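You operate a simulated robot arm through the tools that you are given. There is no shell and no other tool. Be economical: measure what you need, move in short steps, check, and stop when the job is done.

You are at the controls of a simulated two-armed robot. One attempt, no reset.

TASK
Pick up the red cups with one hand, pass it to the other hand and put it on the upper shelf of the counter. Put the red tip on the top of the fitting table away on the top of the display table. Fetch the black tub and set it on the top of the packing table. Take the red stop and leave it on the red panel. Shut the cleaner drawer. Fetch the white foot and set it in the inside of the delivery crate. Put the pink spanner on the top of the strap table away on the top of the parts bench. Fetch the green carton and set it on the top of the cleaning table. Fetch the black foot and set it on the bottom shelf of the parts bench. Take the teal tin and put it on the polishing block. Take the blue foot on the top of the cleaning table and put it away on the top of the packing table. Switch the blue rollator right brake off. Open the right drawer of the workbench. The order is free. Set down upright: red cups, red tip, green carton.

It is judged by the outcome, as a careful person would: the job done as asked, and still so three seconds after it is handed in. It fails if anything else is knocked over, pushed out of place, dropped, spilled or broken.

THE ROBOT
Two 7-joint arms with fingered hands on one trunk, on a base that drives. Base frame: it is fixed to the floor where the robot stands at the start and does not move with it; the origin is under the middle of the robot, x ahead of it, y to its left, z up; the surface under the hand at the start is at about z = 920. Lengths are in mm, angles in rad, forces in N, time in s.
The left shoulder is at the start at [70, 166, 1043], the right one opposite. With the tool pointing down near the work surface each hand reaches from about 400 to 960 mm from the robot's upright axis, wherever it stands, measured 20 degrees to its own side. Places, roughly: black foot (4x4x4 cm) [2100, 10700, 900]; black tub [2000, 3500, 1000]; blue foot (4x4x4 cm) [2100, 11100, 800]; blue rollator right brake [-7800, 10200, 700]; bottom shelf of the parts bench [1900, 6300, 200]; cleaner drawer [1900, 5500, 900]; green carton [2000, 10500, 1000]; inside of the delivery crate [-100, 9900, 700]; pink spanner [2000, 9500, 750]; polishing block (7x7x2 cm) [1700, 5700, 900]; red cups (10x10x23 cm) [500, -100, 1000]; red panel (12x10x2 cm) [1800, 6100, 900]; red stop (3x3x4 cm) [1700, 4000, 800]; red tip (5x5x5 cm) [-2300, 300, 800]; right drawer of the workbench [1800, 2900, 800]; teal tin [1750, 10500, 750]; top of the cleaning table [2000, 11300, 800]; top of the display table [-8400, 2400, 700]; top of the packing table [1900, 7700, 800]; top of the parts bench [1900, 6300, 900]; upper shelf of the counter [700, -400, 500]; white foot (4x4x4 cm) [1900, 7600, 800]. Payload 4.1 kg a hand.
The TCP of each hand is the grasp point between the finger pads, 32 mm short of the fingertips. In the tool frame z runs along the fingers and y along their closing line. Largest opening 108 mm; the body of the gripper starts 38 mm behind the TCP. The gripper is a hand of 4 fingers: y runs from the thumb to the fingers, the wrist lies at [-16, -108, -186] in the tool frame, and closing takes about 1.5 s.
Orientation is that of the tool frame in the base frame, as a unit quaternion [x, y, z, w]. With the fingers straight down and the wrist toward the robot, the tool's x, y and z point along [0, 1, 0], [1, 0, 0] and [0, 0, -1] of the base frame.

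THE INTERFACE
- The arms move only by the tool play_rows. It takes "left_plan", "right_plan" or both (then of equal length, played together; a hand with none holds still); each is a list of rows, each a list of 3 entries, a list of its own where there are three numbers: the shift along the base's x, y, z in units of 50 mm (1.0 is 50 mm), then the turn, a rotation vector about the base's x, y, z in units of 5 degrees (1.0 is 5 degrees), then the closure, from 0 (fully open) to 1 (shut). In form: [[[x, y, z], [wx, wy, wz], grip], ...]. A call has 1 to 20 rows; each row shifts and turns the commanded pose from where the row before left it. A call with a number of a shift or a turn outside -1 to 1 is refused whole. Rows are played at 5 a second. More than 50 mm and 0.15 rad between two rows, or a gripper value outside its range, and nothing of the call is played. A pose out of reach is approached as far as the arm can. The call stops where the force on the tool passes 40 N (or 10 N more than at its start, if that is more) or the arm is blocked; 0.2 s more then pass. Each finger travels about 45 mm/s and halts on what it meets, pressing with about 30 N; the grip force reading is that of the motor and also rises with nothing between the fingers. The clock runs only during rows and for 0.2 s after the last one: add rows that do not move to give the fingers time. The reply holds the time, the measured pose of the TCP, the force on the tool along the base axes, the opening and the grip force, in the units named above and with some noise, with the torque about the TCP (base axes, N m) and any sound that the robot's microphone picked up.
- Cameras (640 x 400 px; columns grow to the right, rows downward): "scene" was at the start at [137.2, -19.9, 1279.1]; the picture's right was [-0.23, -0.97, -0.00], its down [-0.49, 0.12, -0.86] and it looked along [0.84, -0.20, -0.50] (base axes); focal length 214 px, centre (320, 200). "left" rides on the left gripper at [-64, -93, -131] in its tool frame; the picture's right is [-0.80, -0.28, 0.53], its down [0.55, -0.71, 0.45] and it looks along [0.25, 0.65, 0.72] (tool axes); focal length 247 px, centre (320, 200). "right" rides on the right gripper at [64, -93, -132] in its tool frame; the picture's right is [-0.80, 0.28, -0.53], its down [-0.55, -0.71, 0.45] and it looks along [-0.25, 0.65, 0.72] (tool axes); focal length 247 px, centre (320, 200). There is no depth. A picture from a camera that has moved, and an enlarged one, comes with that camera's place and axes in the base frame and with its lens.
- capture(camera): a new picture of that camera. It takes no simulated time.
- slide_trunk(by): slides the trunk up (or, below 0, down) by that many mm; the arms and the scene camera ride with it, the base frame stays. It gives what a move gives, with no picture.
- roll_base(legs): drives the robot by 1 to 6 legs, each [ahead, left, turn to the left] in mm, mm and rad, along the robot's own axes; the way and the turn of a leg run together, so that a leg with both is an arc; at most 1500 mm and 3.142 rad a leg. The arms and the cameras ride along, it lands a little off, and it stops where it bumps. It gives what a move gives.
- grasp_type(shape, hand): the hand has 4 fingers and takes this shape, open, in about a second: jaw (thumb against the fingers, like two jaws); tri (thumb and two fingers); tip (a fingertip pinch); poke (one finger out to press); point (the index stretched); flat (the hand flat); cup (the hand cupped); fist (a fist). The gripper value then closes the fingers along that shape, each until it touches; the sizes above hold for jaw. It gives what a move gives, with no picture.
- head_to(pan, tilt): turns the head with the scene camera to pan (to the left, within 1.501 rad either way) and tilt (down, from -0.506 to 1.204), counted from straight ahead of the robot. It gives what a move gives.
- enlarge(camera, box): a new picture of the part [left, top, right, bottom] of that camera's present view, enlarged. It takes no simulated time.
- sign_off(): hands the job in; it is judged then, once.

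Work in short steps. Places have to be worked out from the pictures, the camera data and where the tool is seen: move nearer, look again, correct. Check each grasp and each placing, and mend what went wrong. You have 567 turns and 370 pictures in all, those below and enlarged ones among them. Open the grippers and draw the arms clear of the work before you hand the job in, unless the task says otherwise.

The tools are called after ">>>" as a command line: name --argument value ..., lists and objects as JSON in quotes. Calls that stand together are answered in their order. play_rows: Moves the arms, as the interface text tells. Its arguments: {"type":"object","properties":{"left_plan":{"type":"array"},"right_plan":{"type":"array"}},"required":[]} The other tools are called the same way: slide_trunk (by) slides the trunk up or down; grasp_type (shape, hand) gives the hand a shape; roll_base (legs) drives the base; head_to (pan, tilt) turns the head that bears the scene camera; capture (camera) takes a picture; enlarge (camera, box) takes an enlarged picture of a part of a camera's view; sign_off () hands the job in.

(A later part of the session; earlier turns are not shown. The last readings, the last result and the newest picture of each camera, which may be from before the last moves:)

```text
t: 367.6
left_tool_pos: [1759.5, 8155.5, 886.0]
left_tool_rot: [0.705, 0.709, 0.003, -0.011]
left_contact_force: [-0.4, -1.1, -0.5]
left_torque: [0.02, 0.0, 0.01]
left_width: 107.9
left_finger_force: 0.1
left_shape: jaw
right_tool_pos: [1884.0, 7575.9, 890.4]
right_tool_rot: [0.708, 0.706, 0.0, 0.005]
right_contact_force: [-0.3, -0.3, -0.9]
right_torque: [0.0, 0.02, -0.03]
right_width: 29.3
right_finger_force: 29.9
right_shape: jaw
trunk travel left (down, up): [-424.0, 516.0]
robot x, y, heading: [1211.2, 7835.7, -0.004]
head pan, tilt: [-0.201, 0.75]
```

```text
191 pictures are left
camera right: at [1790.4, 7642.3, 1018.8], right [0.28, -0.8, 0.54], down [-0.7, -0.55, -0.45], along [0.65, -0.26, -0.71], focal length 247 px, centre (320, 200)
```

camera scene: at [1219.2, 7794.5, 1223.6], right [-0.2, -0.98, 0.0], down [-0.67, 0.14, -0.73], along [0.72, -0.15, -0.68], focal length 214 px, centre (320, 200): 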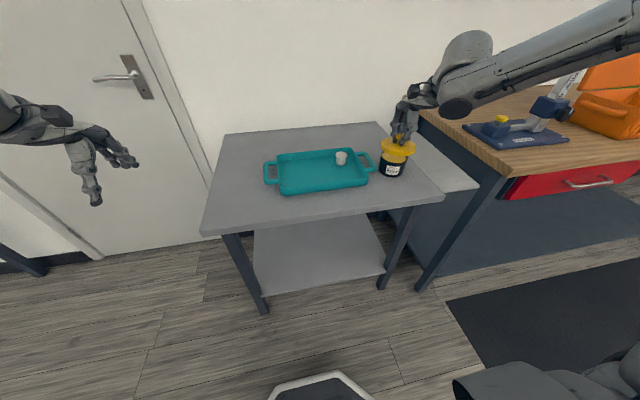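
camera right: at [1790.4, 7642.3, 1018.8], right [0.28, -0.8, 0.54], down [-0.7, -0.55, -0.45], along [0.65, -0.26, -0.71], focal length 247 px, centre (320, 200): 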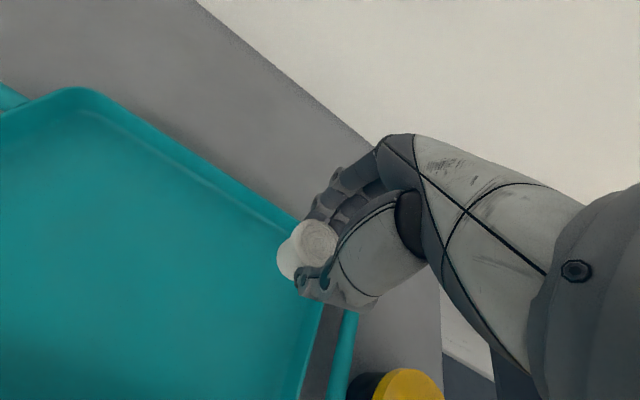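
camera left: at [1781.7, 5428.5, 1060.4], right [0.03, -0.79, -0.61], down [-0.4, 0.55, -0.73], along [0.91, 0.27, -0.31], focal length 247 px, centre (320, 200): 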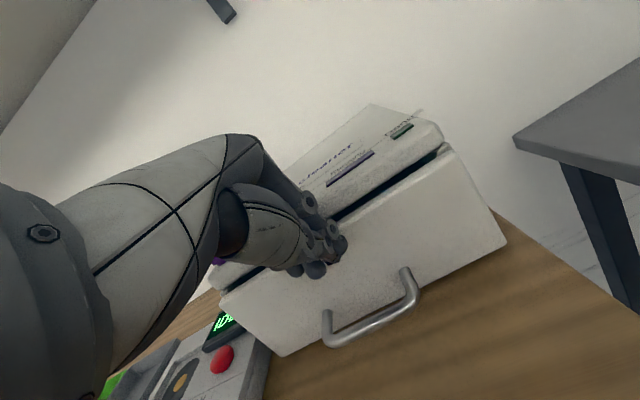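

The white foot is held. I raise the trunk, back off and look toward the delivery crate side.

>>> slide_trunk --by 200

>>> roll_base --legs '[[-450, 0, 0]]'

>>> head_to --pan 1.5 --tilt 0.35

>>> capture --camera "scene"

```text
t: 369.7
left_tool_pos: [1760.8, 8155.7, 1085.9]
left_tool_rot: [0.704, 0.71, 0.002, -0.013]
left_contact_force: [-0.5, 0.2, 0.1]
left_torque: [-0.03, 0.05, -0.02]
left_width: 107.9
left_finger_force: 0.0
left_shape: jaw
right_tool_pos: [1884.7, 7576.6, 1088.1]
right_tool_rot: [0.709, 0.705, 0.001, 0.004]
right_contact_force: [0.0, 0.5, -0.8]
right_torque: [0.02, -0.01, -0.02]
right_width: 29.3
right_finger_force: 30.4
right_shape: jaw
trunk travel left (down, up): [-624.0, 316.0]
robot x, y, heading: [1207.9, 7837.9, 0.002]
head pan, tilt: [-0.201, 0.75]
```

```text
t: 372.4
left_tool_pos: [1309.4, 8155.1, 1086.6]
left_tool_rot: [0.703, 0.711, 0.001, -0.013]
left_contact_force: [-0.2, 0.0, 0.9]
left_torque: [-0.02, 0.01, 0.03]
left_width: 107.8
left_finger_force: 0.1
left_shape: jaw
right_tool_pos: [1433.7, 7575.6, 1089.0]
right_tool_rot: [0.709, 0.706, 0.001, 0.004]
right_contact_force: [-0.6, -0.5, -0.2]
right_torque: [0.01, 0.01, 0.02]
right_width: 29.4
right_finger_force: 30.0
right_shape: jaw
trunk travel left (down, up): [-624.0, 316.0]
robot x, y, heading: [753.5, 7836.5, 0.001]
head pan, tilt: [-0.201, 0.75]
```

```text
t: 374.2
left_tool_pos: [1308.7, 8155.5, 1087.0]
left_tool_rot: [0.703, 0.711, 0.002, -0.013]
left_contact_force: [0.4, 0.7, -0.1]
left_torque: [-0.04, 0.01, -0.01]
left_width: 107.8
left_finger_force: 0.1
left_shape: jaw
right_tool_pos: [1434.2, 7575.2, 1088.5]
right_tool_rot: [0.709, 0.706, 0.0, 0.004]
right_contact_force: [0.2, -0.3, -1.1]
right_torque: [0.04, 0.03, 0.02]
right_width: 29.6
right_finger_force: 29.4
right_shape: jaw
trunk travel left (down, up): [-624.0, 316.0]
robot x, y, heading: [759.6, 7837.2, 0.005]
head pan, tilt: [1.499, 0.351]
```

```text
190 pictures are left
camera scene: at [812.6, 7930.9, 1369.3], right [1.0, -0.07, 0.0], down [-0.02, -0.34, -0.94], along [0.07, 0.94, -0.34], focal length 214 px, centre (320, 200)
```

scene: 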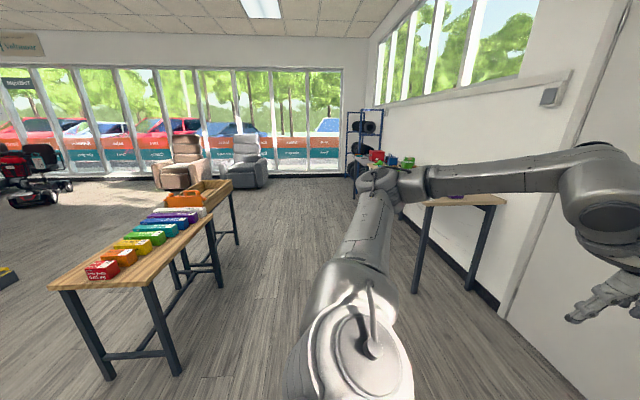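

The crate table with cartons lies to the left (x<180). I drive along the aisle, turn around to face it, and stop in front of its far end.

>>> roll_base --legs '[[0, 1450, 0], [0, 0, 3.137], [100, -340, 0]]'

>>> head_to --pan -0.1 --tilt 0.6

>>> capture --camera "scene"

```text
t: 390.7
left_tool_pos: [102.1, 9341.4, 1086.4]
left_tool_rot: [0.708, -0.706, 0.013, 0.004]
left_contact_force: [0.4, 0.4, -0.3]
left_torque: [-0.01, 0.0, 0.03]
left_width: 107.7
left_finger_force: 0.0
left_shape: jaw
right_tool_pos: [-18.7, 9921.4, 1088.9]
right_tool_rot: [-0.705, 0.71, 0.004, -0.001]
right_contact_force: [0.1, 0.0, 0.0]
right_torque: [0.0, 0.02, 0.0]
right_width: 28.8
right_finger_force: 30.3
right_shape: jaw
trunk travel left (down, up): [-624.0, 316.0]
robot x, y, heading: [658.8, 9655.8, 3.143]
head pan, tilt: [1.499, 0.351]
```

```text
t: 392.4
left_tool_pos: [101.9, 9341.4, 1085.9]
left_tool_rot: [0.708, -0.706, 0.013, 0.003]
left_contact_force: [-0.5, 0.1, 0.1]
left_torque: [0.0, -0.02, -0.03]
left_width: 108.0
left_finger_force: 0.1
left_shape: jaw
right_tool_pos: [-18.6, 9921.7, 1086.9]
right_tool_rot: [-0.704, 0.71, 0.005, -0.001]
right_contact_force: [-0.2, 0.1, -0.6]
right_torque: [0.01, 0.02, -0.02]
right_width: 29.1
right_finger_force: 30.3
right_shape: jaw
trunk travel left (down, up): [-624.0, 316.0]
robot x, y, heading: [652.9, 9658.4, 3.137]
head pan, tilt: [-0.099, 0.6]
```

```text
189 pictures are left
camera scene: at [517.5, 9667.6, 1346.5], right [0.1, 0.99, 0.0], down [0.56, -0.06, -0.82], along [-0.82, 0.09, -0.57], focal length 214 px, centre (320, 200)
```

scene: 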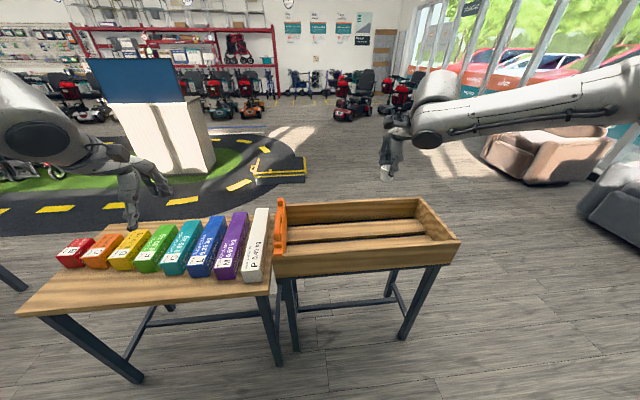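

The delivery crate's inside centre is about (-90, 9910). I lower the right hand with the foot into it step by step.

>>> play_rows --right_plan '[[[-0.5, -0.05, -0.6], [0, 0, 0], 1], [[-0.5, -0.05, -0.6], [0, 0, 0], 1], [[-0.4, -0.05, -0.7], [0, 0, 0], 1], [[0, 0, -0.9], [0, 0, 0], 1], [[0, 0, -0.9], [0, 0, 0], 1], [[0, 0, 0], [0, 0, 0], 1]]'

>>> capture --camera "scene"

>>> capture --camera "right"

```text
t: 393.8
left_tool_pos: [101.8, 9339.3, 1086.6]
left_tool_rot: [0.708, -0.706, 0.012, 0.002]
left_contact_force: [0.2, 0.2, 0.1]
left_torque: [0.01, 0.04, -0.02]
left_width: 107.5
left_finger_force: 0.0
left_shape: jaw
right_tool_pos: [-4.5, 9967.2, 939.2]
right_tool_rot: [-0.704, 0.71, 0.004, 0.0]
right_contact_force: [-0.6, -0.5, -0.1]
right_torque: [-0.01, 0.01, -0.01]
right_width: 29.2
right_finger_force: 30.6
right_shape: jaw
right hand out of reach, approached as far as the arm can: row 1, 2, 3, 4, 5
trunk travel left (down, up): [-624.0, 316.0]
robot x, y, heading: [660.7, 9654.8, 3.134]
head pan, tilt: [-0.099, 0.6]
```

```text
188 pictures are left
camera scene: at [517.3, 9667.3, 1346.5], right [0.1, 0.99, 0.0], down [0.56, -0.06, -0.82], along [-0.82, 0.09, -0.57], focal length 214 px, centre (320, 200)
```

scene: 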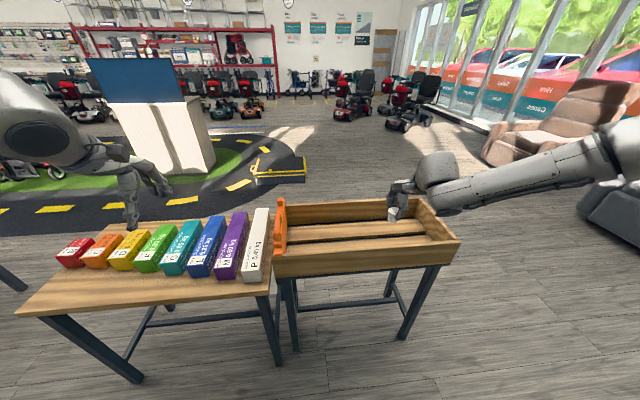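

```text
187 pictures are left
camera right: at [88.8, 9901.9, 1068.9], right [-0.27, 0.8, 0.54], down [0.71, 0.55, -0.45], along [-0.65, 0.26, -0.71], focal length 247 px, centre (320, 200)
```

right: 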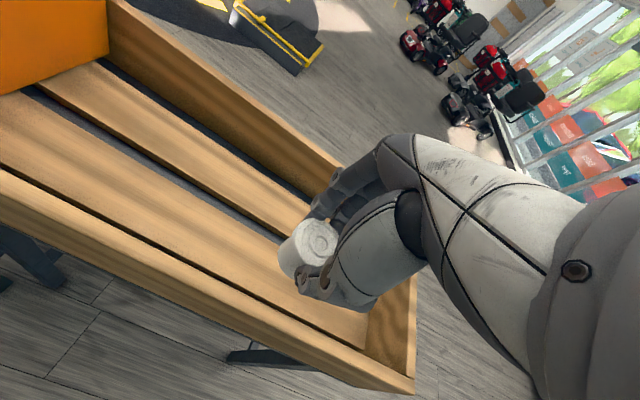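

I bring the base closer (ahead 85, 50 toward −y) so the foot hangs over the crate's middle, then lower with the arm.

>>> roll_base --legs '[[85, 50, 0]]'

>>> play_rows --right_plan '[[[0, 0, -0.8], [0, 0, 0], 1], [[0, 0, -0.8], [0, 0, 0], 1], [[0, 0, -0.8], [0, 0, 0], 1], [[0, 0, 0], [0, 0, 0], 1]]'

>>> capture --camera "right"

>>> enlarge --camera "scene" --box '[260, 150, 500, 300]'

```text
t: 394.9
left_tool_pos: [16.5, 9293.0, 1086.2]
left_tool_rot: [0.707, -0.707, 0.012, 0.002]
left_contact_force: [-0.9, 0.0, -0.6]
left_torque: [0.02, 0.0, 0.03]
left_width: 107.8
left_finger_force: 0.2
left_shape: jaw
right_tool_pos: [-87.6, 9918.5, 938.4]
right_tool_rot: [-0.703, 0.711, 0.005, -0.001]
right_contact_force: [-1.4, -0.2, -1.4]
right_torque: [-0.02, -0.03, 0.01]
right_width: 29.1
right_finger_force: 30.3
right_shape: jaw
trunk travel left (down, up): [-624.0, 316.0]
robot x, y, heading: [568.7, 9606.4, 3.133]
head pan, tilt: [-0.099, 0.6]
```

```text
t: 395.9
left_tool_pos: [17.8, 9292.8, 1086.8]
left_tool_rot: [0.708, -0.706, 0.012, 0.002]
left_contact_force: [-0.6, 1.2, -0.3]
left_torque: [0.01, -0.01, 0.0]
left_width: 107.9
left_finger_force: 0.0
left_shape: jaw
right_tool_pos: [-41.9, 9948.8, 869.6]
right_tool_rot: [-0.704, 0.71, 0.004, -0.001]
right_contact_force: [0.5, -0.7, 0.0]
right_torque: [0.02, 0.01, 0.02]
right_width: 28.8
right_finger_force: 30.0
right_shape: jaw
right hand out of reach, approached as far as the arm can: row 1, 2, 3
trunk travel left (down, up): [-624.0, 316.0]
robot x, y, heading: [572.1, 9609.1, 3.139]
head pan, tilt: [-0.099, 0.6]
```

```text
186 pictures are left
camera right: at [51.3, 9884.2, 1000.0], right [-0.27, 0.8, 0.54], down [0.71, 0.54, -0.45], along [-0.65, 0.26, -0.71], focal length 247 px, centre (320, 200)
```

right: 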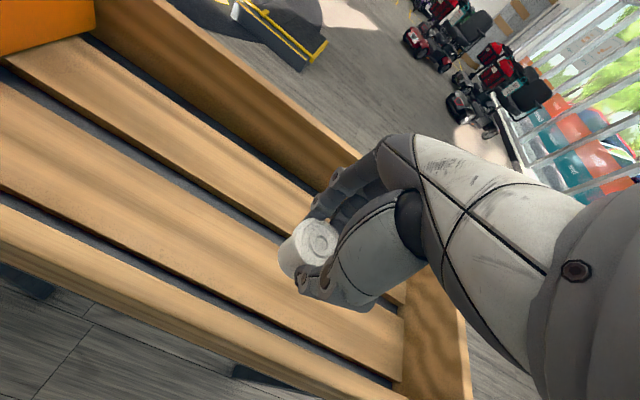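

```text
2.67 times, centred on (380, 225) of scene
camera zoom: at [433.3, 9618.8, 1346.5], right [0.11, 0.99, 0.0], down [0.56, -0.06, -0.82], along [-0.82, 0.09, -0.57], focal length 572 px, centre (160, 133)
```

zoom: 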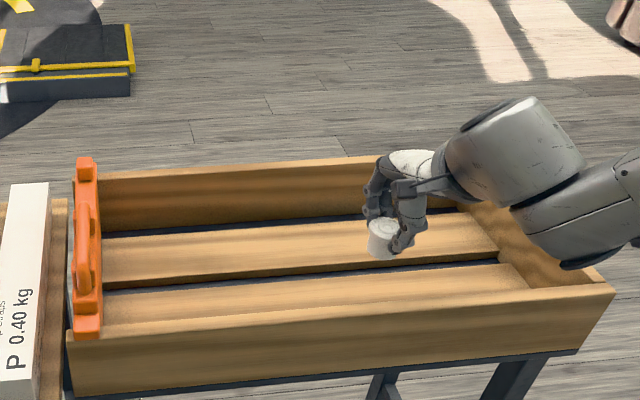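

I need the trunk lower, so first I raise and retract the left hand away from the cartons.

>>> play_rows --left_plan '[[[0.4, -0.3, 0.7], [0, 0, 0], 0], [[0.4, -0.3, 0.7], [0, 0, 0], 0], [[0.4, -0.3, 0.7], [0, 0, 0], 0], [[0.4, -0.3, 0.7], [0, 0, 0], 0], [[0, 0, 0.8], [0, 0, 0], 0]]'

>>> slide_trunk --by -80

>>> capture --camera "scene"

```text
t: 397.1
left_tool_pos: [96.3, 9233.1, 1265.7]
left_tool_rot: [0.707, -0.707, 0.014, 0.003]
left_contact_force: [0.2, -0.4, -0.1]
left_torque: [0.01, -0.05, 0.02]
left_width: 107.6
left_finger_force: 0.0
left_shape: jaw
right_tool_pos: [-42.3, 9949.5, 869.0]
right_tool_rot: [-0.703, 0.711, 0.003, 0.0]
right_contact_force: [-0.2, 1.1, -0.1]
right_torque: [0.01, 0.0, 0.01]
right_width: 29.1
right_finger_force: 30.2
right_shape: jaw
trunk travel left (down, up): [-624.0, 316.0]
robot x, y, heading: [573.7, 9606.6, 3.135]
head pan, tilt: [-0.099, 0.6]
```

```text
t: 398.3
left_tool_pos: [96.4, 9231.8, 1186.2]
left_tool_rot: [0.708, -0.707, 0.011, 0.004]
left_contact_force: [1.3, -0.2, -0.1]
left_torque: [-0.04, 0.01, 0.02]
left_width: 107.9
left_finger_force: 0.0
left_shape: jaw
right_tool_pos: [-40.9, 9949.4, 789.8]
right_tool_rot: [-0.703, 0.711, 0.004, 0.0]
right_contact_force: [0.7, -0.3, 0.4]
right_torque: [0.04, -0.01, 0.0]
right_width: 29.1
right_finger_force: 30.1
right_shape: jaw
trunk travel left (down, up): [-544.0, 396.0]
robot x, y, heading: [573.2, 9605.0, 3.133]
head pan, tilt: [-0.099, 0.6]
```

```text
184 pictures are left
camera scene: at [433.8, 9619.0, 1266.6], right [0.11, 0.99, 0.0], down [0.56, -0.06, -0.83], along [-0.82, 0.09, -0.56], focal length 214 px, centre (320, 200)
```

scene: 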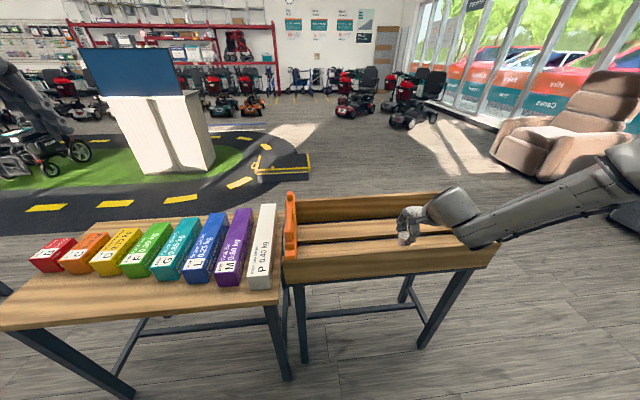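

I lower further in small steps until the foot touches the crate floor.

>>> slide_trunk --by -30

>>> play_rows --right_plan '[[[0, 0, -0.1], [0, 0, 0], 1], [[0, 0, -0.1], [0, 0, 0], 1], [[0, 0, -0.1], [0, 0, 0], 1], [[0, 0, -0.1], [0, 0, 0], 1], [[0, 0, -0.1], [0, 0, 0], 1], [[0, 0, -0.1], [0, 0, 0], 1]]'

>>> enlarge --camera "scene" --box '[340, 150, 500, 290]'

```text
t: 399.1
left_tool_pos: [97.9, 9231.6, 1155.9]
left_tool_rot: [0.707, -0.707, 0.013, 0.005]
left_contact_force: [0.9, 0.3, -0.6]
left_torque: [0.03, 0.0, -0.01]
left_width: 107.9
left_finger_force: 0.0
left_shape: jaw
right_tool_pos: [-41.3, 9948.4, 759.5]
right_tool_rot: [-0.703, 0.711, 0.004, -0.001]
right_contact_force: [-0.1, 0.5, 0.1]
right_torque: [0.0, 0.01, -0.01]
right_width: 28.8
right_finger_force: 29.5
right_shape: jaw
trunk travel left (down, up): [-514.0, 426.0]
robot x, y, heading: [572.4, 9609.0, 3.137]
head pan, tilt: [-0.099, 0.6]
```

```text
t: 399.8
left_tool_pos: [97.7, 9231.9, 1154.5]
left_tool_rot: [0.708, -0.706, 0.013, 0.003]
left_contact_force: [-0.2, 0.1, -0.3]
left_torque: [-0.05, 0.03, 0.01]
left_width: 107.9
left_finger_force: 0.0
left_shape: jaw
right_tool_pos: [-42.3, 9949.2, 758.9]
right_tool_rot: [-0.704, 0.71, 0.009, -0.006]
right_contact_force: [-5.3, -2.3, 8.5]
right_torque: [0.04, -0.57, -0.16]
right_width: 28.2
right_finger_force: 30.1
right_shape: jaw
right hand out of reach, approached as far as the arm can: row 1, 2, 3
trunk travel left (down, up): [-514.0, 426.0]
robot x, y, heading: [571.6, 9609.7, 3.133]
head pan, tilt: [-0.099, 0.6]
stopped in row 3 (right hand): the force on the tool passed its limit at 44 N (the readings are from after the stop); the commanded pose is now the measured one
```

```text
2.86 times, centred on (420, 220) of scene
camera zoom: at [433.1, 9619.0, 1236.3], right [0.1, 0.99, 0.0], down [0.56, -0.06, -0.82], along [-0.82, 0.09, -0.57], focal length 613 px, centre (34, 143)
```

zoom: 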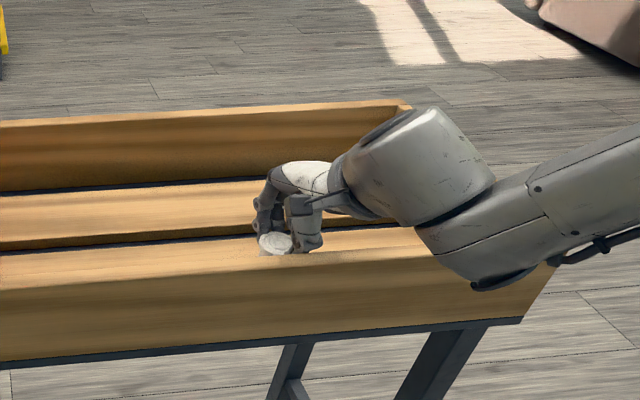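

It touched (44 N); the foot appears to rest on a slat. I ease off and open the fingers.

>>> play_rows --right_plan '[[[0, 0, 0.03], [0, 0, 0], 0.9], [[0, 0, 0], [0, 0, 0], 0.7], [[0, 0, 0], [0, 0, 0], 0.55], [[0, 0, 0], [0, 0, 0], 0.45], [[0, 0, 0], [0, 0, 0], 0.45], [[0, 0, 0.4], [0, 0, 0], 0.45], [[0, 0, 0.8], [0, 0, 0], 0.45], [[0, 0, 0.9], [0, 0, 0], 0.45], [[0, 0, 0.9], [0, 0, 0], 0.45]]'

>>> capture --camera "right"

>>> enlarge --camera "scene" --box '[280, 150, 500, 290]'

```text
t: 401.8
left_tool_pos: [98.0, 9231.1, 1156.7]
left_tool_rot: [0.708, -0.706, 0.011, 0.003]
left_contact_force: [-0.2, -0.2, -0.1]
left_torque: [0.0, 0.0, 0.01]
left_width: 107.8
left_finger_force: 0.1
left_shape: jaw
right_tool_pos: [-40.9, 9949.9, 912.3]
right_tool_rot: [-0.704, 0.71, 0.008, -0.005]
right_contact_force: [-1.4, 0.2, 0.2]
right_torque: [0.03, 0.01, 0.01]
right_width: 59.2
right_finger_force: 0.0
right_shape: jaw
trunk travel left (down, up): [-514.0, 426.0]
robot x, y, heading: [569.2, 9604.7, 3.13]
head pan, tilt: [-0.099, 0.6]
```

```text
182 pictures are left
camera right: at [53.8, 9885.3, 1041.5], right [-0.27, 0.8, 0.54], down [0.7, 0.55, -0.46], along [-0.66, 0.26, -0.71], focal length 247 px, centre (320, 200)
```

right: 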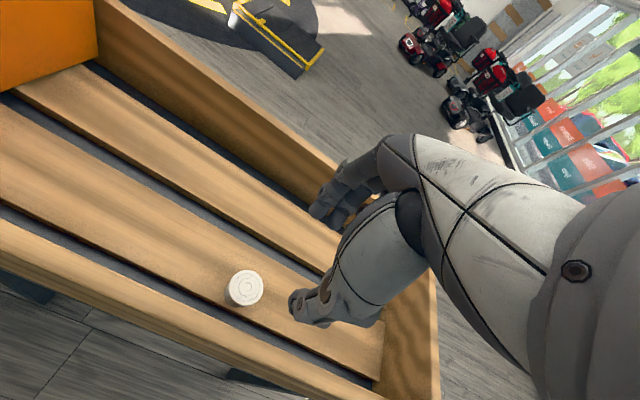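

```text
2.86 times, centred on (390, 220) of scene
camera zoom: at [434.6, 9618.2, 1236.7], right [0.1, 0.99, 0.0], down [0.56, -0.06, -0.83], along [-0.82, 0.09, -0.56], focal length 613 px, centre (120, 143)
```

zoom: 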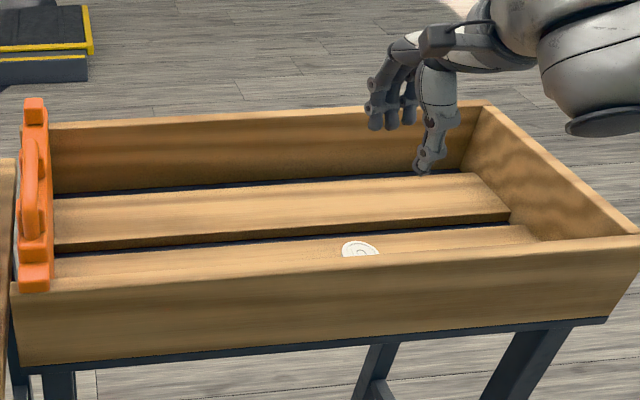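

The white foot stands in the delivery crate. Now I raise, turn back to face the wall tables and drive to the green carton area.

>>> slide_trunk --by 150

>>> roll_base --legs '[[-220, 0, 0], [0, 0, -3.13], [0, 900, 0]]'

>>> head_to --pan 0.0 --tilt 0.4

>>> capture --camera "scene"

```text
t: 403.6
left_tool_pos: [96.3, 9231.0, 1306.1]
left_tool_rot: [0.708, -0.706, 0.012, 0.003]
left_contact_force: [-1.0, -0.5, 0.1]
left_torque: [-0.03, 0.05, -0.02]
left_width: 107.7
left_finger_force: 0.0
left_shape: jaw
right_tool_pos: [-40.5, 9951.6, 1060.3]
right_tool_rot: [-0.704, 0.711, 0.007, -0.005]
right_contact_force: [0.0, 0.1, 0.1]
right_torque: [-0.02, -0.01, -0.01]
right_width: 59.3
right_finger_force: 0.1
right_shape: jaw
trunk travel left (down, up): [-664.0, 276.0]
robot x, y, heading: [572.3, 9608.3, 3.139]
head pan, tilt: [-0.099, 0.6]
```

```text
t: 416.8
left_tool_pos: [1203.6, 10911.1, 1307.1]
left_tool_rot: [0.687, 0.727, 0.003, -0.013]
left_contact_force: [-0.3, 0.0, -0.4]
left_torque: [0.02, -0.02, 0.05]
left_width: 107.6
left_finger_force: 0.2
left_shape: jaw
right_tool_pos: [1380.9, 10200.9, 1060.4]
right_tool_rot: [0.691, 0.723, 0.005, 0.007]
right_contact_force: [0.3, 1.1, -0.7]
right_torque: [-0.03, 0.01, -0.01]
right_width: 58.9
right_finger_force: 0.0
right_shape: jaw
trunk travel left (down, up): [-664.0, 276.0]
robot x, y, heading: [751.5, 10507.5, 0.05]
head pan, tilt: [-0.099, 0.6]
```

```text
t: 417.6
left_tool_pos: [1203.3, 10911.0, 1306.2]
left_tool_rot: [0.687, 0.726, 0.003, -0.013]
left_contact_force: [0.0, -0.5, 0.2]
left_torque: [-0.01, 0.02, 0.0]
left_width: 108.0
left_finger_force: 0.0
left_shape: jaw
right_tool_pos: [1381.7, 10200.2, 1060.5]
right_tool_rot: [0.691, 0.723, 0.006, 0.008]
right_contact_force: [-0.8, 0.0, 1.0]
right_torque: [-0.03, 0.01, 0.01]
right_width: 59.2
right_finger_force: 0.0
right_shape: jaw
trunk travel left (down, up): [-664.0, 276.0]
robot x, y, heading: [751.5, 10507.0, 0.05]
head pan, tilt: [0.0, 0.4]
```

```text
180 pictures are left
camera scene: at [890.8, 10517.7, 1404.7], right [0.05, -1.0, 0.0], down [-0.39, -0.02, -0.92], along [0.92, 0.05, -0.39], focal length 214 px, centre (320, 200)
```

scene: 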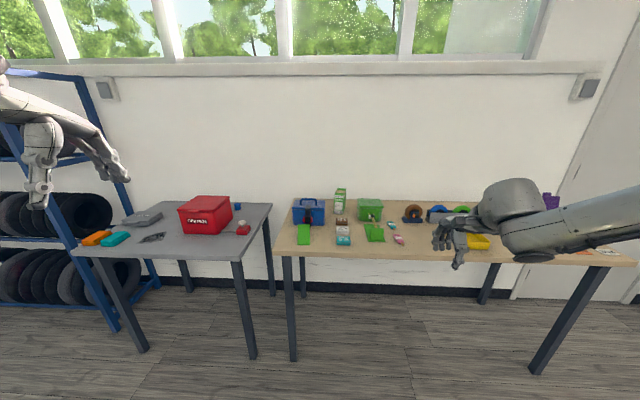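

I zoom in on both tables to identify the carton, tin, feet and spanner.

>>> enlarge --camera "scene" --box '[270, 170, 460, 270]'

>>> enlarge --camera "scene" --box '[70, 180, 280, 270]'

>>> enlarge --camera "scene" --box '[430, 170, 640, 270]'

```text
3.37 times, centred on (365, 220) of scene
camera zoom: at [890.8, 10517.7, 1404.7], right [0.05, -1.0, 0.0], down [-0.39, -0.02, -0.92], along [0.92, 0.05, -0.39], focal length 722 px, centre (168, 133)
```

zoom: 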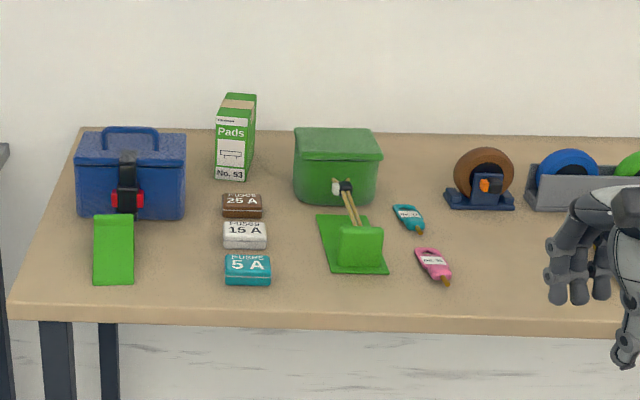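

```text
3.05 times, centred on (175, 225) of scene
camera zoom: at [890.8, 10517.7, 1404.7], right [0.05, -1.0, 0.0], down [-0.39, -0.02, -0.92], along [0.92, 0.05, -0.39], focal length 654 px, centre (762, 124)
```

zoom: 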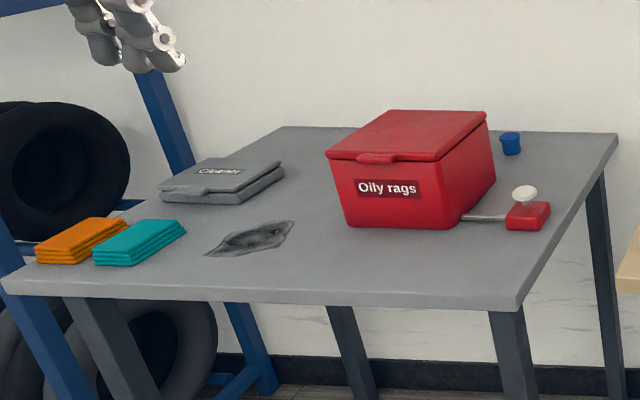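

```text
3.05 times, centred on (535, 220) of scene
camera zoom: at [890.8, 10517.7, 1404.7], right [0.05, -1.0, 0.0], down [-0.39, -0.02, -0.92], along [0.92, 0.05, -0.39], focal length 654 px, centre (-335, 139)
```

zoom: 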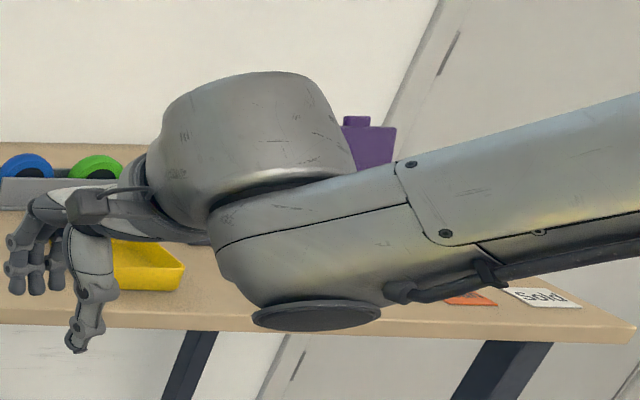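

Carton = green "Pads No. 53" box, tin = teal "5 A" tin. I square up and drive nearer, putting the carton in front of the left hand.

>>> roll_base --legs '[[0, 0, -0.05], [350, -230, 0]]'

>>> head_to --pan 0.25 --tilt 0.5

>>> capture --camera "scene"

>>> enlarge --camera "scene" --box '[160, 120, 400, 270]'

```text
t: 420.5
left_tool_pos: [1568.9, 10658.4, 1307.1]
left_tool_rot: [0.705, 0.709, 0.003, -0.012]
left_contact_force: [0.3, -0.2, 0.5]
left_torque: [-0.02, -0.03, 0.02]
left_width: 107.5
left_finger_force: 0.1
left_shape: jaw
right_tool_pos: [1710.0, 9939.0, 1062.4]
right_tool_rot: [0.709, 0.705, 0.004, 0.008]
right_contact_force: [0.4, -0.5, -0.5]
right_torque: [0.02, 0.04, 0.03]
right_width: 59.2
right_finger_force: 0.0
right_shape: jaw
trunk travel left (down, up): [-664.0, 276.0]
robot x, y, heading: [1097.5, 10280.2, -0.003]
head pan, tilt: [0.0, 0.4]
```

```text
t: 421.3
left_tool_pos: [1570.4, 10657.4, 1306.7]
left_tool_rot: [0.705, 0.709, 0.002, -0.013]
left_contact_force: [-0.8, 0.6, -0.9]
left_torque: [0.01, 0.0, 0.0]
left_width: 107.5
left_finger_force: 0.0
left_shape: jaw
right_tool_pos: [1710.9, 9938.4, 1060.7]
right_tool_rot: [0.71, 0.705, 0.005, 0.007]
right_contact_force: [0.8, 0.3, -0.3]
right_torque: [0.02, -0.04, 0.0]
right_width: 59.2
right_finger_force: 0.1
right_shape: jaw
trunk travel left (down, up): [-664.0, 276.0]
robot x, y, heading: [1097.0, 10273.9, -0.0]
head pan, tilt: [0.25, 0.499]
```

```text
176 pictures are left
camera scene: at [1233.2, 10303.2, 1395.6], right [0.24, -0.97, 0.0], down [-0.46, -0.12, -0.88], along [0.85, 0.21, -0.48], focal length 214 px, centre (320, 200)
```

scene: 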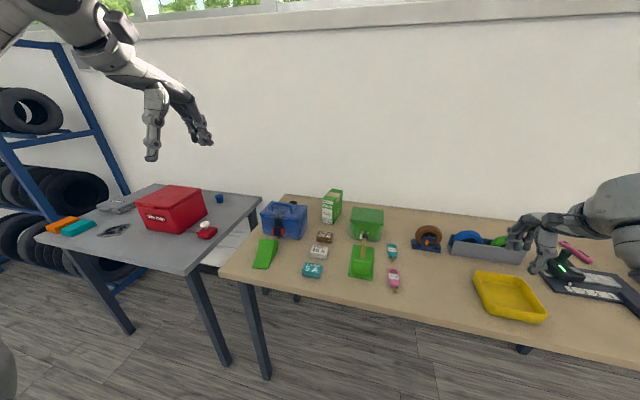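

```text
2.67 times, centred on (280, 195) of scene
camera zoom: at [1233.2, 10303.2, 1395.6], right [0.24, -0.97, 0.0], down [-0.46, -0.12, -0.88], along [0.85, 0.21, -0.48], focal length 572 px, centre (427, 213)
```

zoom: 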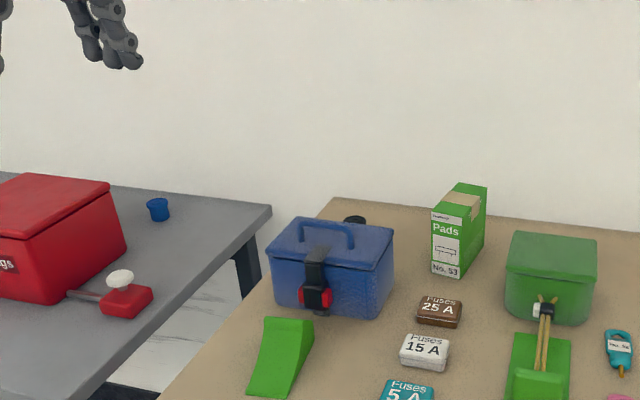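

The carton stands at about x 2045–2165, y 10445–10496, top z≈952 (table ≈815); the black foot is behind the blue case. I drive closer and bring the left hand over the carton, yawed 90° to grip its thin side.

>>> roll_base --legs '[[200, 0, 0]]'

>>> play_rows --left_plan '[[[0.26, -0.2, -0.2], [0, 0, -1], 0.1], [[0.26, -0.2, -0.2], [0, 0, -1], 0.2], [[0.26, -0.2, -0.2], [0, 0, -1], 0.25], [[0.26, -0.2, -0.2], [0, 0, -1], 0.25], [[0.26, -0.2, -0.2], [0, 0, -1], 0.25], [[0.26, -0.2, -0.2], [0, 0, -1], 0.25], [[0.26, -0.2, -0.2], [0, 0, -1], 0.25], [[0.26, -0.2, -0.2], [0, 0, -1], 0.25], [[0.26, -0.2, -0.2], [0, 0, -1], 0.25], [[0.26, -0.2, -0.2], [0, 0, -1], 0.25], [[0.26, -0.2, -0.2], [0, 0, -1], 0.25], [[0.26, -0.2, -0.2], [0, 0, -1], 0.25], [[0.26, -0.2, -0.2], [0, 0, -1], 0.25], [[0.26, -0.2, -0.2], [0, 0, -1], 0.25], [[0.26, -0.2, -0.2], [0, 0, -1], 0.25], [[0.26, -0.2, -0.2], [0, 0, -1], 0.25], [[0.26, -0.2, -0.2], [0, 0, -1], 0.25], [[0.26, -0.2, -0.2], [0, 0, -1], 0.25]]'

>>> capture --camera "left"

>>> capture --camera "scene"

```text
t: 422.9
left_tool_pos: [1766.8, 10659.5, 1306.5]
left_tool_rot: [0.704, 0.71, 0.003, -0.012]
left_contact_force: [-0.2, -0.7, 0.0]
left_torque: [0.03, 0.04, 0.0]
left_width: 107.6
left_finger_force: 0.0
left_shape: jaw
right_tool_pos: [1910.3, 9941.5, 1061.9]
right_tool_rot: [0.709, 0.706, 0.004, 0.007]
right_contact_force: [-0.5, 0.3, 0.7]
right_torque: [0.02, -0.04, 0.01]
right_width: 59.4
right_finger_force: 0.0
right_shape: jaw
trunk travel left (down, up): [-664.0, 276.0]
robot x, y, heading: [1293.7, 10278.6, 0.004]
head pan, tilt: [0.25, 0.499]
```

```text
t: 426.7
left_tool_pos: [1838.8, 10605.0, 1252.6]
left_tool_rot: [0.852, 0.523, 0.006, -0.011]
left_contact_force: [0.6, 0.2, 0.4]
left_torque: [0.02, -0.01, 0.01]
left_width: 81.3
left_finger_force: 0.0
left_shape: jaw
left hand out of reach, approached as far as the arm can: row 6, 7, 8, 9, 10, 11, 12, 13, 14, 15, 16, 17, 18
right_tool_pos: [1909.0, 9941.5, 1061.9]
right_tool_rot: [0.708, 0.706, 0.005, 0.007]
right_contact_force: [0.0, 0.7, 0.1]
right_torque: [-0.04, 0.01, -0.02]
right_width: 59.3
right_finger_force: 0.1
right_shape: jaw
trunk travel left (down, up): [-664.0, 276.0]
robot x, y, heading: [1297.7, 10278.3, 0.001]
head pan, tilt: [0.25, 0.499]
```

```text
174 pictures are left
camera left: at [1727.4, 10585.7, 1383.4], right [-0.61, -0.57, -0.55], down [-0.38, 0.82, -0.43], along [0.69, -0.05, -0.72], focal length 247 px, centre (320, 200)
```

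left: 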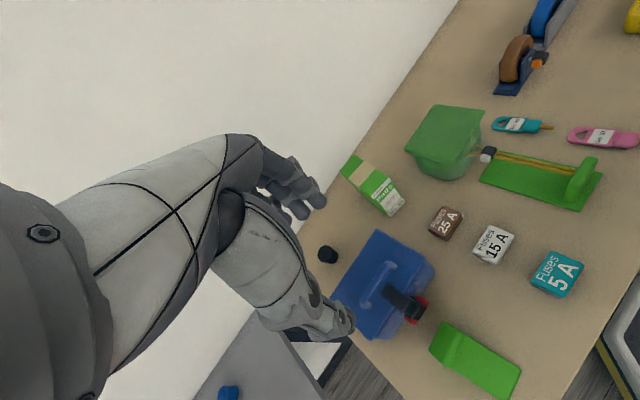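

```text
173 pictures are left
camera scene: at [1431.4, 10303.9, 1395.6], right [0.25, -0.97, 0.0], down [-0.46, -0.12, -0.88], along [0.85, 0.22, -0.48], focal length 214 px, centre (320, 200)
```

scene: 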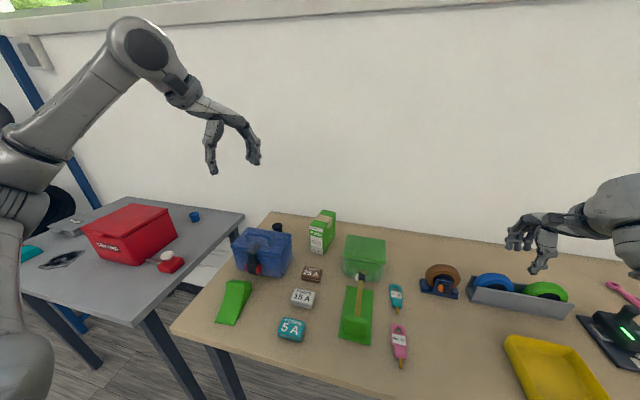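

The arm is too high to reach out. I first bring the left hand lower, then continue the yaw and the approach.

>>> play_rows --left_plan '[[[0.1, -0.1, -0.8], [0, 0, 0], 0.25], [[0.1, -0.1, -0.8], [0, 0, 0], 0.25], [[0.1, -0.1, -0.8], [0, 0, 0], 0.25], [[0.2, -0.15, 0], [0, 0, -1], 0.25], [[0.2, -0.15, 0], [0, 0, -1], 0.25], [[0.2, -0.15, 0], [0, 0, -1], 0.25], [[0.2, -0.15, 0], [0, 0, -1], 0.25], [[0.2, -0.15, 0], [0, 0, -1], 0.25], [[0.2, -0.15, 0], [0, 0, -1], 0.25], [[0.2, -0.15, 0], [0, 0, -1], 0.25], [[0.2, -0.15, 0], [0, 0, -1], 0.25], [[0.2, -0.15, 0], [0, 0, -1], 0.25], [[0.2, -0.15, 0], [0, 0, -1], 0.25], [[0.2, -0.15, 0], [0, 0, -1], 0.25], [[0.2, -0.15, 0], [0, 0, -1], 0.25], [[0.2, 0, 0], [0, 0, -0.6], 0.25]]'

>>> capture --camera "left"

```text
t: 430.1
left_tool_pos: [1858.3, 10585.8, 1131.8]
left_tool_rot: [0.862, 0.507, 0.005, -0.01]
left_contact_force: [-0.4, 0.4, 0.8]
left_torque: [0.03, -0.02, 0.03]
left_width: 81.4
left_finger_force: 0.1
left_shape: jaw
left hand out of reach, approached as far as the arm can: row 4, 5, 6, 7, 8, 9, 10, 11, 12, 13, 14, 15, 16
right_tool_pos: [1910.2, 9941.3, 1061.2]
right_tool_rot: [0.708, 0.706, 0.005, 0.007]
right_contact_force: [0.4, 0.0, -0.1]
right_torque: [-0.01, 0.0, -0.02]
right_width: 59.1
right_finger_force: 0.1
right_shape: jaw
trunk travel left (down, up): [-664.0, 276.0]
robot x, y, heading: [1295.3, 10279.5, -0.001]
head pan, tilt: [0.25, 0.499]
```

```text
172 pictures are left
camera left: at [1746.3, 10572.2, 1263.7], right [-0.64, -0.55, -0.54], down [-0.35, 0.83, -0.43], along [0.69, -0.08, -0.72], focal length 247 px, centre (320, 200)
```

left: 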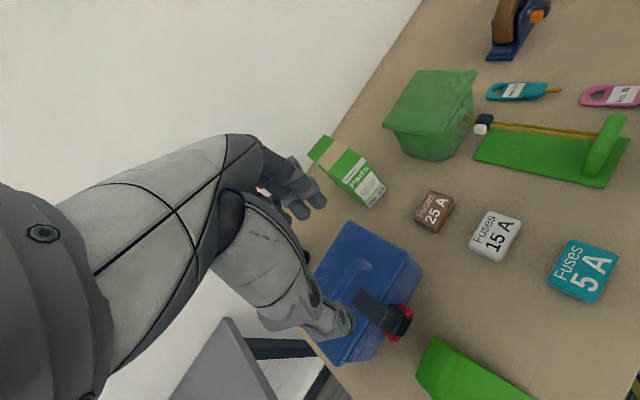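

The yaw stops near −28°. I test the other direction (+yaw) for the left hand, staying high.

>>> play_rows --left_plan '[[[0, 0, 0], [0, 0, 1], 0.25], [[0, 0, 0], [0, 0, 1], 0.25], [[0, 0, 0], [0, 0, 1], 0.25], [[0, 0, 0], [0, 0, 1], 0.25], [[0, 0, 0], [0, 0, 1], 0.25], [[0, 0, 0], [0, 0, 1], 0.25], [[0, 0, 0], [0, 0, 1], 0.25], [[0, 0, 0], [0, 0, 1], 0.25], [[0, 0, 0], [0, 0, 1], 0.25], [[0, 0, 0], [0, 0, 1], 0.25], [[0, 0, 0], [0, 0, 1], 0.25], [[0, 0, 0], [0, 0, 1], 0.25], [[0, 0, 0], [0, 0, 1], 0.25], [[0, 0, 0], [0, 0, 1], 0.25], [[0, 0, 0], [0, 0, 1], 0.25], [[0, 0, 0], [0, 0, 1], 0.25], [[0, 0, 0], [0, 0, 1], 0.25], [[0, 0, 0], [0, 0, 1], 0.25]]'

```text
t: 433.9
left_tool_pos: [1859.8, 10585.9, 1132.5]
left_tool_rot: [0.25, 0.968, -0.004, -0.01]
left_contact_force: [0.0, -0.1, 0.5]
left_torque: [0.02, 0.02, 0.02]
left_width: 81.3
left_finger_force: 0.0
left_shape: jaw
right_tool_pos: [1910.5, 9939.7, 1061.4]
right_tool_rot: [0.709, 0.706, 0.005, 0.007]
right_contact_force: [-0.5, 0.5, 0.4]
right_torque: [0.0, 0.01, -0.02]
right_width: 59.2
right_finger_force: 0.1
right_shape: jaw
trunk travel left (down, up): [-664.0, 276.0]
robot x, y, heading: [1292.9, 10277.5, 0.001]
head pan, tilt: [0.25, 0.499]
```

Positive yaw works. I complete it to 90° and move above the carton (centre ≈ (2097, 10463)).

>>> play_rows --left_plan '[[[0, -0.2, 0], [0, 0, 1], 0.25], [[0, -0.2, 0], [0, 0, 1], 0.25], [[0, -0.2, 0], [0, 0, 1], 0.25], [[0, -0.2, 0], [0, 0, 1], 0.25], [[0, -0.2, 0], [0, 0, 1], 0.25], [[0, -0.2, 0], [0, 0, 0.8], 0.25], [[0.85, -0.25, -0.3], [0, 0, 0], 0.25], [[0.85, -0.25, -0.3], [0, 0, 0], 0.25], [[0.85, -0.25, -0.3], [0, 0, 0], 0.25], [[0.85, -0.25, -0.3], [0, 0, 0], 0.25], [[0.85, -0.25, -0.3], [0, 0, 0], 0.25], [[0, 0, 0], [0, 0, 0], 0.25]]'

>>> capture --camera "left"

>>> capture --camera "scene"

```text
t: 436.5
left_tool_pos: [2070.8, 10467.2, 1059.1]
left_tool_rot: [0.0, 1.0, -0.006, -0.009]
left_contact_force: [-0.6, -0.2, 0.5]
left_torque: [-0.01, 0.01, -0.01]
left_width: 81.2
left_finger_force: 0.1
left_shape: jaw
right_tool_pos: [1909.1, 9942.9, 1061.9]
right_tool_rot: [0.708, 0.706, 0.005, 0.008]
right_contact_force: [-0.9, 0.2, 0.4]
right_torque: [0.0, 0.02, 0.02]
right_width: 59.3
right_finger_force: 0.1
right_shape: jaw
trunk travel left (down, up): [-664.0, 276.0]
robot x, y, heading: [1293.0, 10279.4, 0.001]
head pan, tilt: [0.25, 0.499]
```

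```text
171 pictures are left
camera left: at [2136.8, 10375.7, 1190.5], right [0.79, -0.29, -0.54], down [-0.56, -0.71, -0.43], along [-0.26, 0.64, -0.72], focal length 247 px, centre (320, 200)
```

left: 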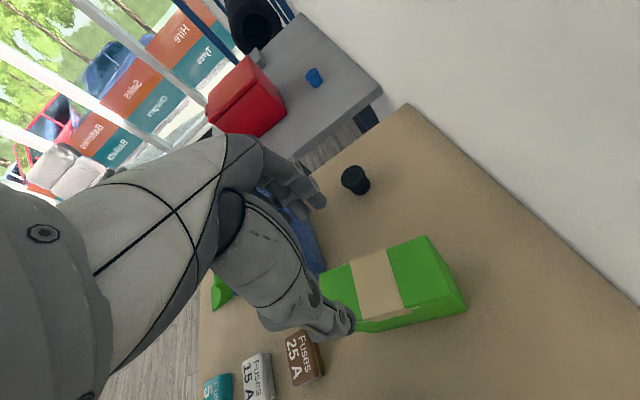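

```text
170 pictures are left
camera scene: at [1430.4, 10305.1, 1395.8], right [0.25, -0.97, 0.0], down [-0.46, -0.12, -0.88], along [0.85, 0.22, -0.48], focal length 214 px, centre (320, 200)
```

scene: 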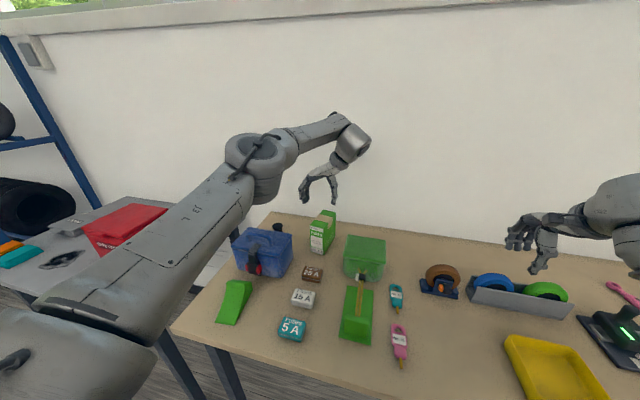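

The carton's top is centred near (2077, 10452) and turned about −10°. I align the hand and descend.

>>> play_rows --left_plan '[[[0.12, -0.15, -0.4], [0, 0, -1], 0.15], [[0, -0.15, -0.4], [0, 0, -1], 0.15], [[0, 0, -0.5], [0, 0, 0], 0.15], [[0, 0, 0], [0, 0, 0], 0.15]]'

>>> capture --camera "left"

>>> enlarge --camera "scene" --box '[240, 150, 400, 270]'

```text
t: 437.5
left_tool_pos: [2076.9, 10449.8, 992.5]
left_tool_rot: [0.088, 0.996, -0.005, -0.01]
left_contact_force: [-0.6, 0.0, -0.1]
left_torque: [0.03, -0.01, 0.01]
left_width: 91.6
left_finger_force: 0.1
left_shape: jaw
right_tool_pos: [1910.4, 9941.5, 1060.9]
right_tool_rot: [0.709, 0.706, 0.005, 0.007]
right_contact_force: [0.5, 0.2, -0.1]
right_torque: [-0.01, 0.01, 0.01]
right_width: 59.4
right_finger_force: 0.0
right_shape: jaw
trunk travel left (down, up): [-664.0, 276.0]
robot x, y, heading: [1294.0, 10279.5, -0.0]
head pan, tilt: [0.25, 0.499]
```

```text
169 pictures are left
camera left: at [2126.5, 10347.9, 1123.8], right [0.72, -0.42, -0.54], down [-0.67, -0.6, -0.43], along [-0.15, 0.68, -0.72], focal length 247 px, centre (320, 200)
```

left: 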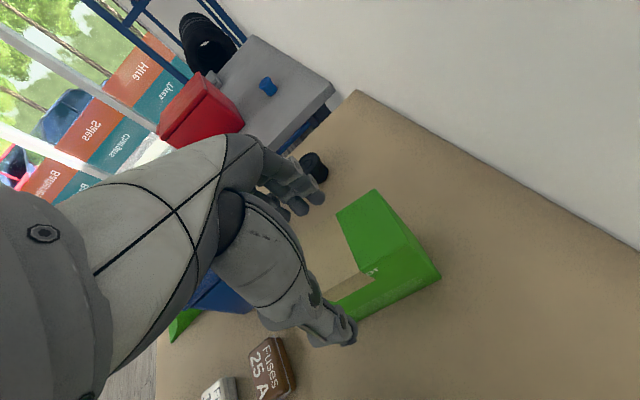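

```text
3.33 times, centred on (320, 210) of scene
camera zoom: at [1431.1, 10303.7, 1395.7], right [0.25, -0.97, 0.0], down [-0.46, -0.12, -0.88], along [0.85, 0.22, -0.48], focal length 715 px, centre (320, 167)
```

zoom: 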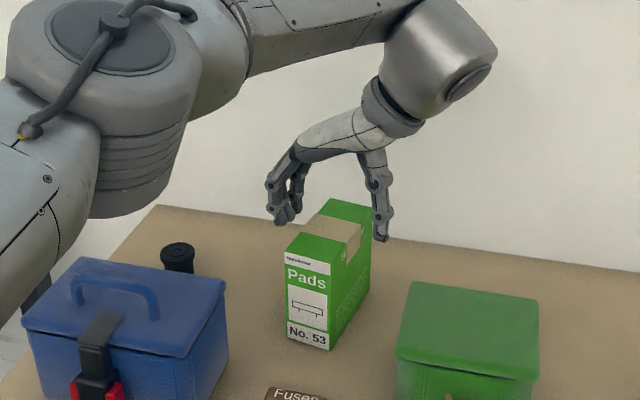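

Good alignment. I adjust by a few mm and descend over the carton.

>>> play_rows --left_plan '[[[0.14, 0.1, -0.3], [0, 0, -0.6], 0.15], [[0, 0, -0.4], [0, 0, 0], 0.15], [[0, 0, -0.4], [0, 0, 0], 0.15], [[0, 0, -0.3], [0, 0, 0], 0.15], [[0, 0, 0], [0, 0, 0], 0.15]]'

>>> enlarge --camera "scene" --box '[240, 150, 400, 270]'

>>> capture --camera "left"

```text
t: 438.7
left_tool_pos: [2082.8, 10452.8, 921.0]
left_tool_rot: [0.113, 0.994, -0.005, -0.011]
left_contact_force: [0.5, 0.6, 0.7]
left_torque: [0.01, -0.03, 0.0]
left_width: 91.5
left_finger_force: 0.0
left_shape: jaw
right_tool_pos: [1910.4, 9940.8, 1061.2]
right_tool_rot: [0.709, 0.705, 0.005, 0.007]
right_contact_force: [1.3, 0.1, -0.9]
right_torque: [0.02, -0.02, 0.01]
right_width: 59.2
right_finger_force: 0.1
right_shape: jaw
trunk travel left (down, up): [-664.0, 276.0]
robot x, y, heading: [1295.4, 10277.4, 0.002]
head pan, tilt: [0.25, 0.499]
```

```text
3.33 times, centred on (320, 210) of scene
camera zoom: at [1431.1, 10303.7, 1395.7], right [0.25, -0.97, 0.0], down [-0.46, -0.12, -0.88], along [0.85, 0.22, -0.48], focal length 715 px, centre (320, 167)
```

zoom: 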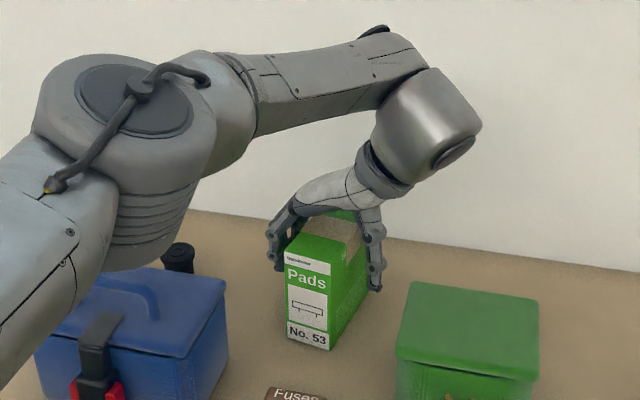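

```text
166 pictures are left
camera left: at [2127.6, 10349.5, 1053.9], right [0.7, -0.46, -0.54], down [-0.7, -0.57, -0.43], along [-0.11, 0.68, -0.72], focal length 247 px, centre (320, 200)
```

left: 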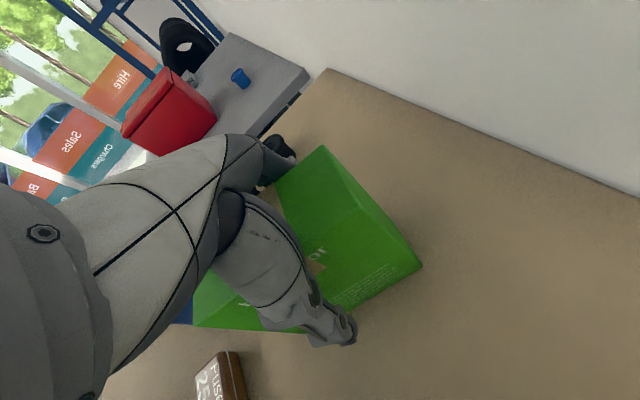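

The fingers straddle the carton without touching. I close and lift it.

>>> play_rows --left_plan '[[[0, 0, 0], [0, 0, 0], 0.3], [[0, 0, 0], [0, 0, 0], 0.45], [[0, 0, 0], [0, 0, 0], 0.7], [[0, 0, 0], [0, 0, 0], 1], [[0, 0, 0], [0, 0, 0], 1], [[0, 0, 0], [0, 0, 0], 1], [[0, 0, 0.5], [0, 0, 0], 1], [[0, 0, 0.8], [0, 0, 0], 1], [[0, 0, 0.8], [0, 0, 0], 1]]'

>>> capture --camera "scene"

```text
t: 440.7
left_tool_pos: [2080.6, 10454.7, 1027.7]
left_tool_rot: [0.113, 0.994, -0.004, -0.01]
left_contact_force: [-0.5, 0.0, -1.9]
left_torque: [0.0, -0.02, -0.03]
left_width: 49.9
left_finger_force: 30.0
left_shape: jaw
right_tool_pos: [1909.5, 9941.1, 1061.6]
right_tool_rot: [0.708, 0.706, 0.005, 0.007]
right_contact_force: [0.8, -0.5, 0.1]
right_torque: [0.02, -0.01, 0.01]
right_width: 59.2
right_finger_force: 0.1
right_shape: jaw
trunk travel left (down, up): [-664.0, 276.0]
robot x, y, heading: [1289.2, 10283.0, -0.003]
head pan, tilt: [0.25, 0.499]
```

```text
165 pictures are left
camera scene: at [1430.9, 10303.5, 1395.6], right [0.25, -0.97, 0.0], down [-0.46, -0.12, -0.88], along [0.85, 0.22, -0.48], focal length 214 px, centre (320, 200)
```

scene: 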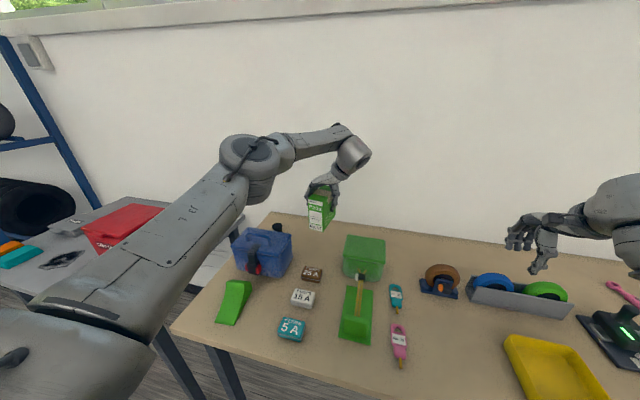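

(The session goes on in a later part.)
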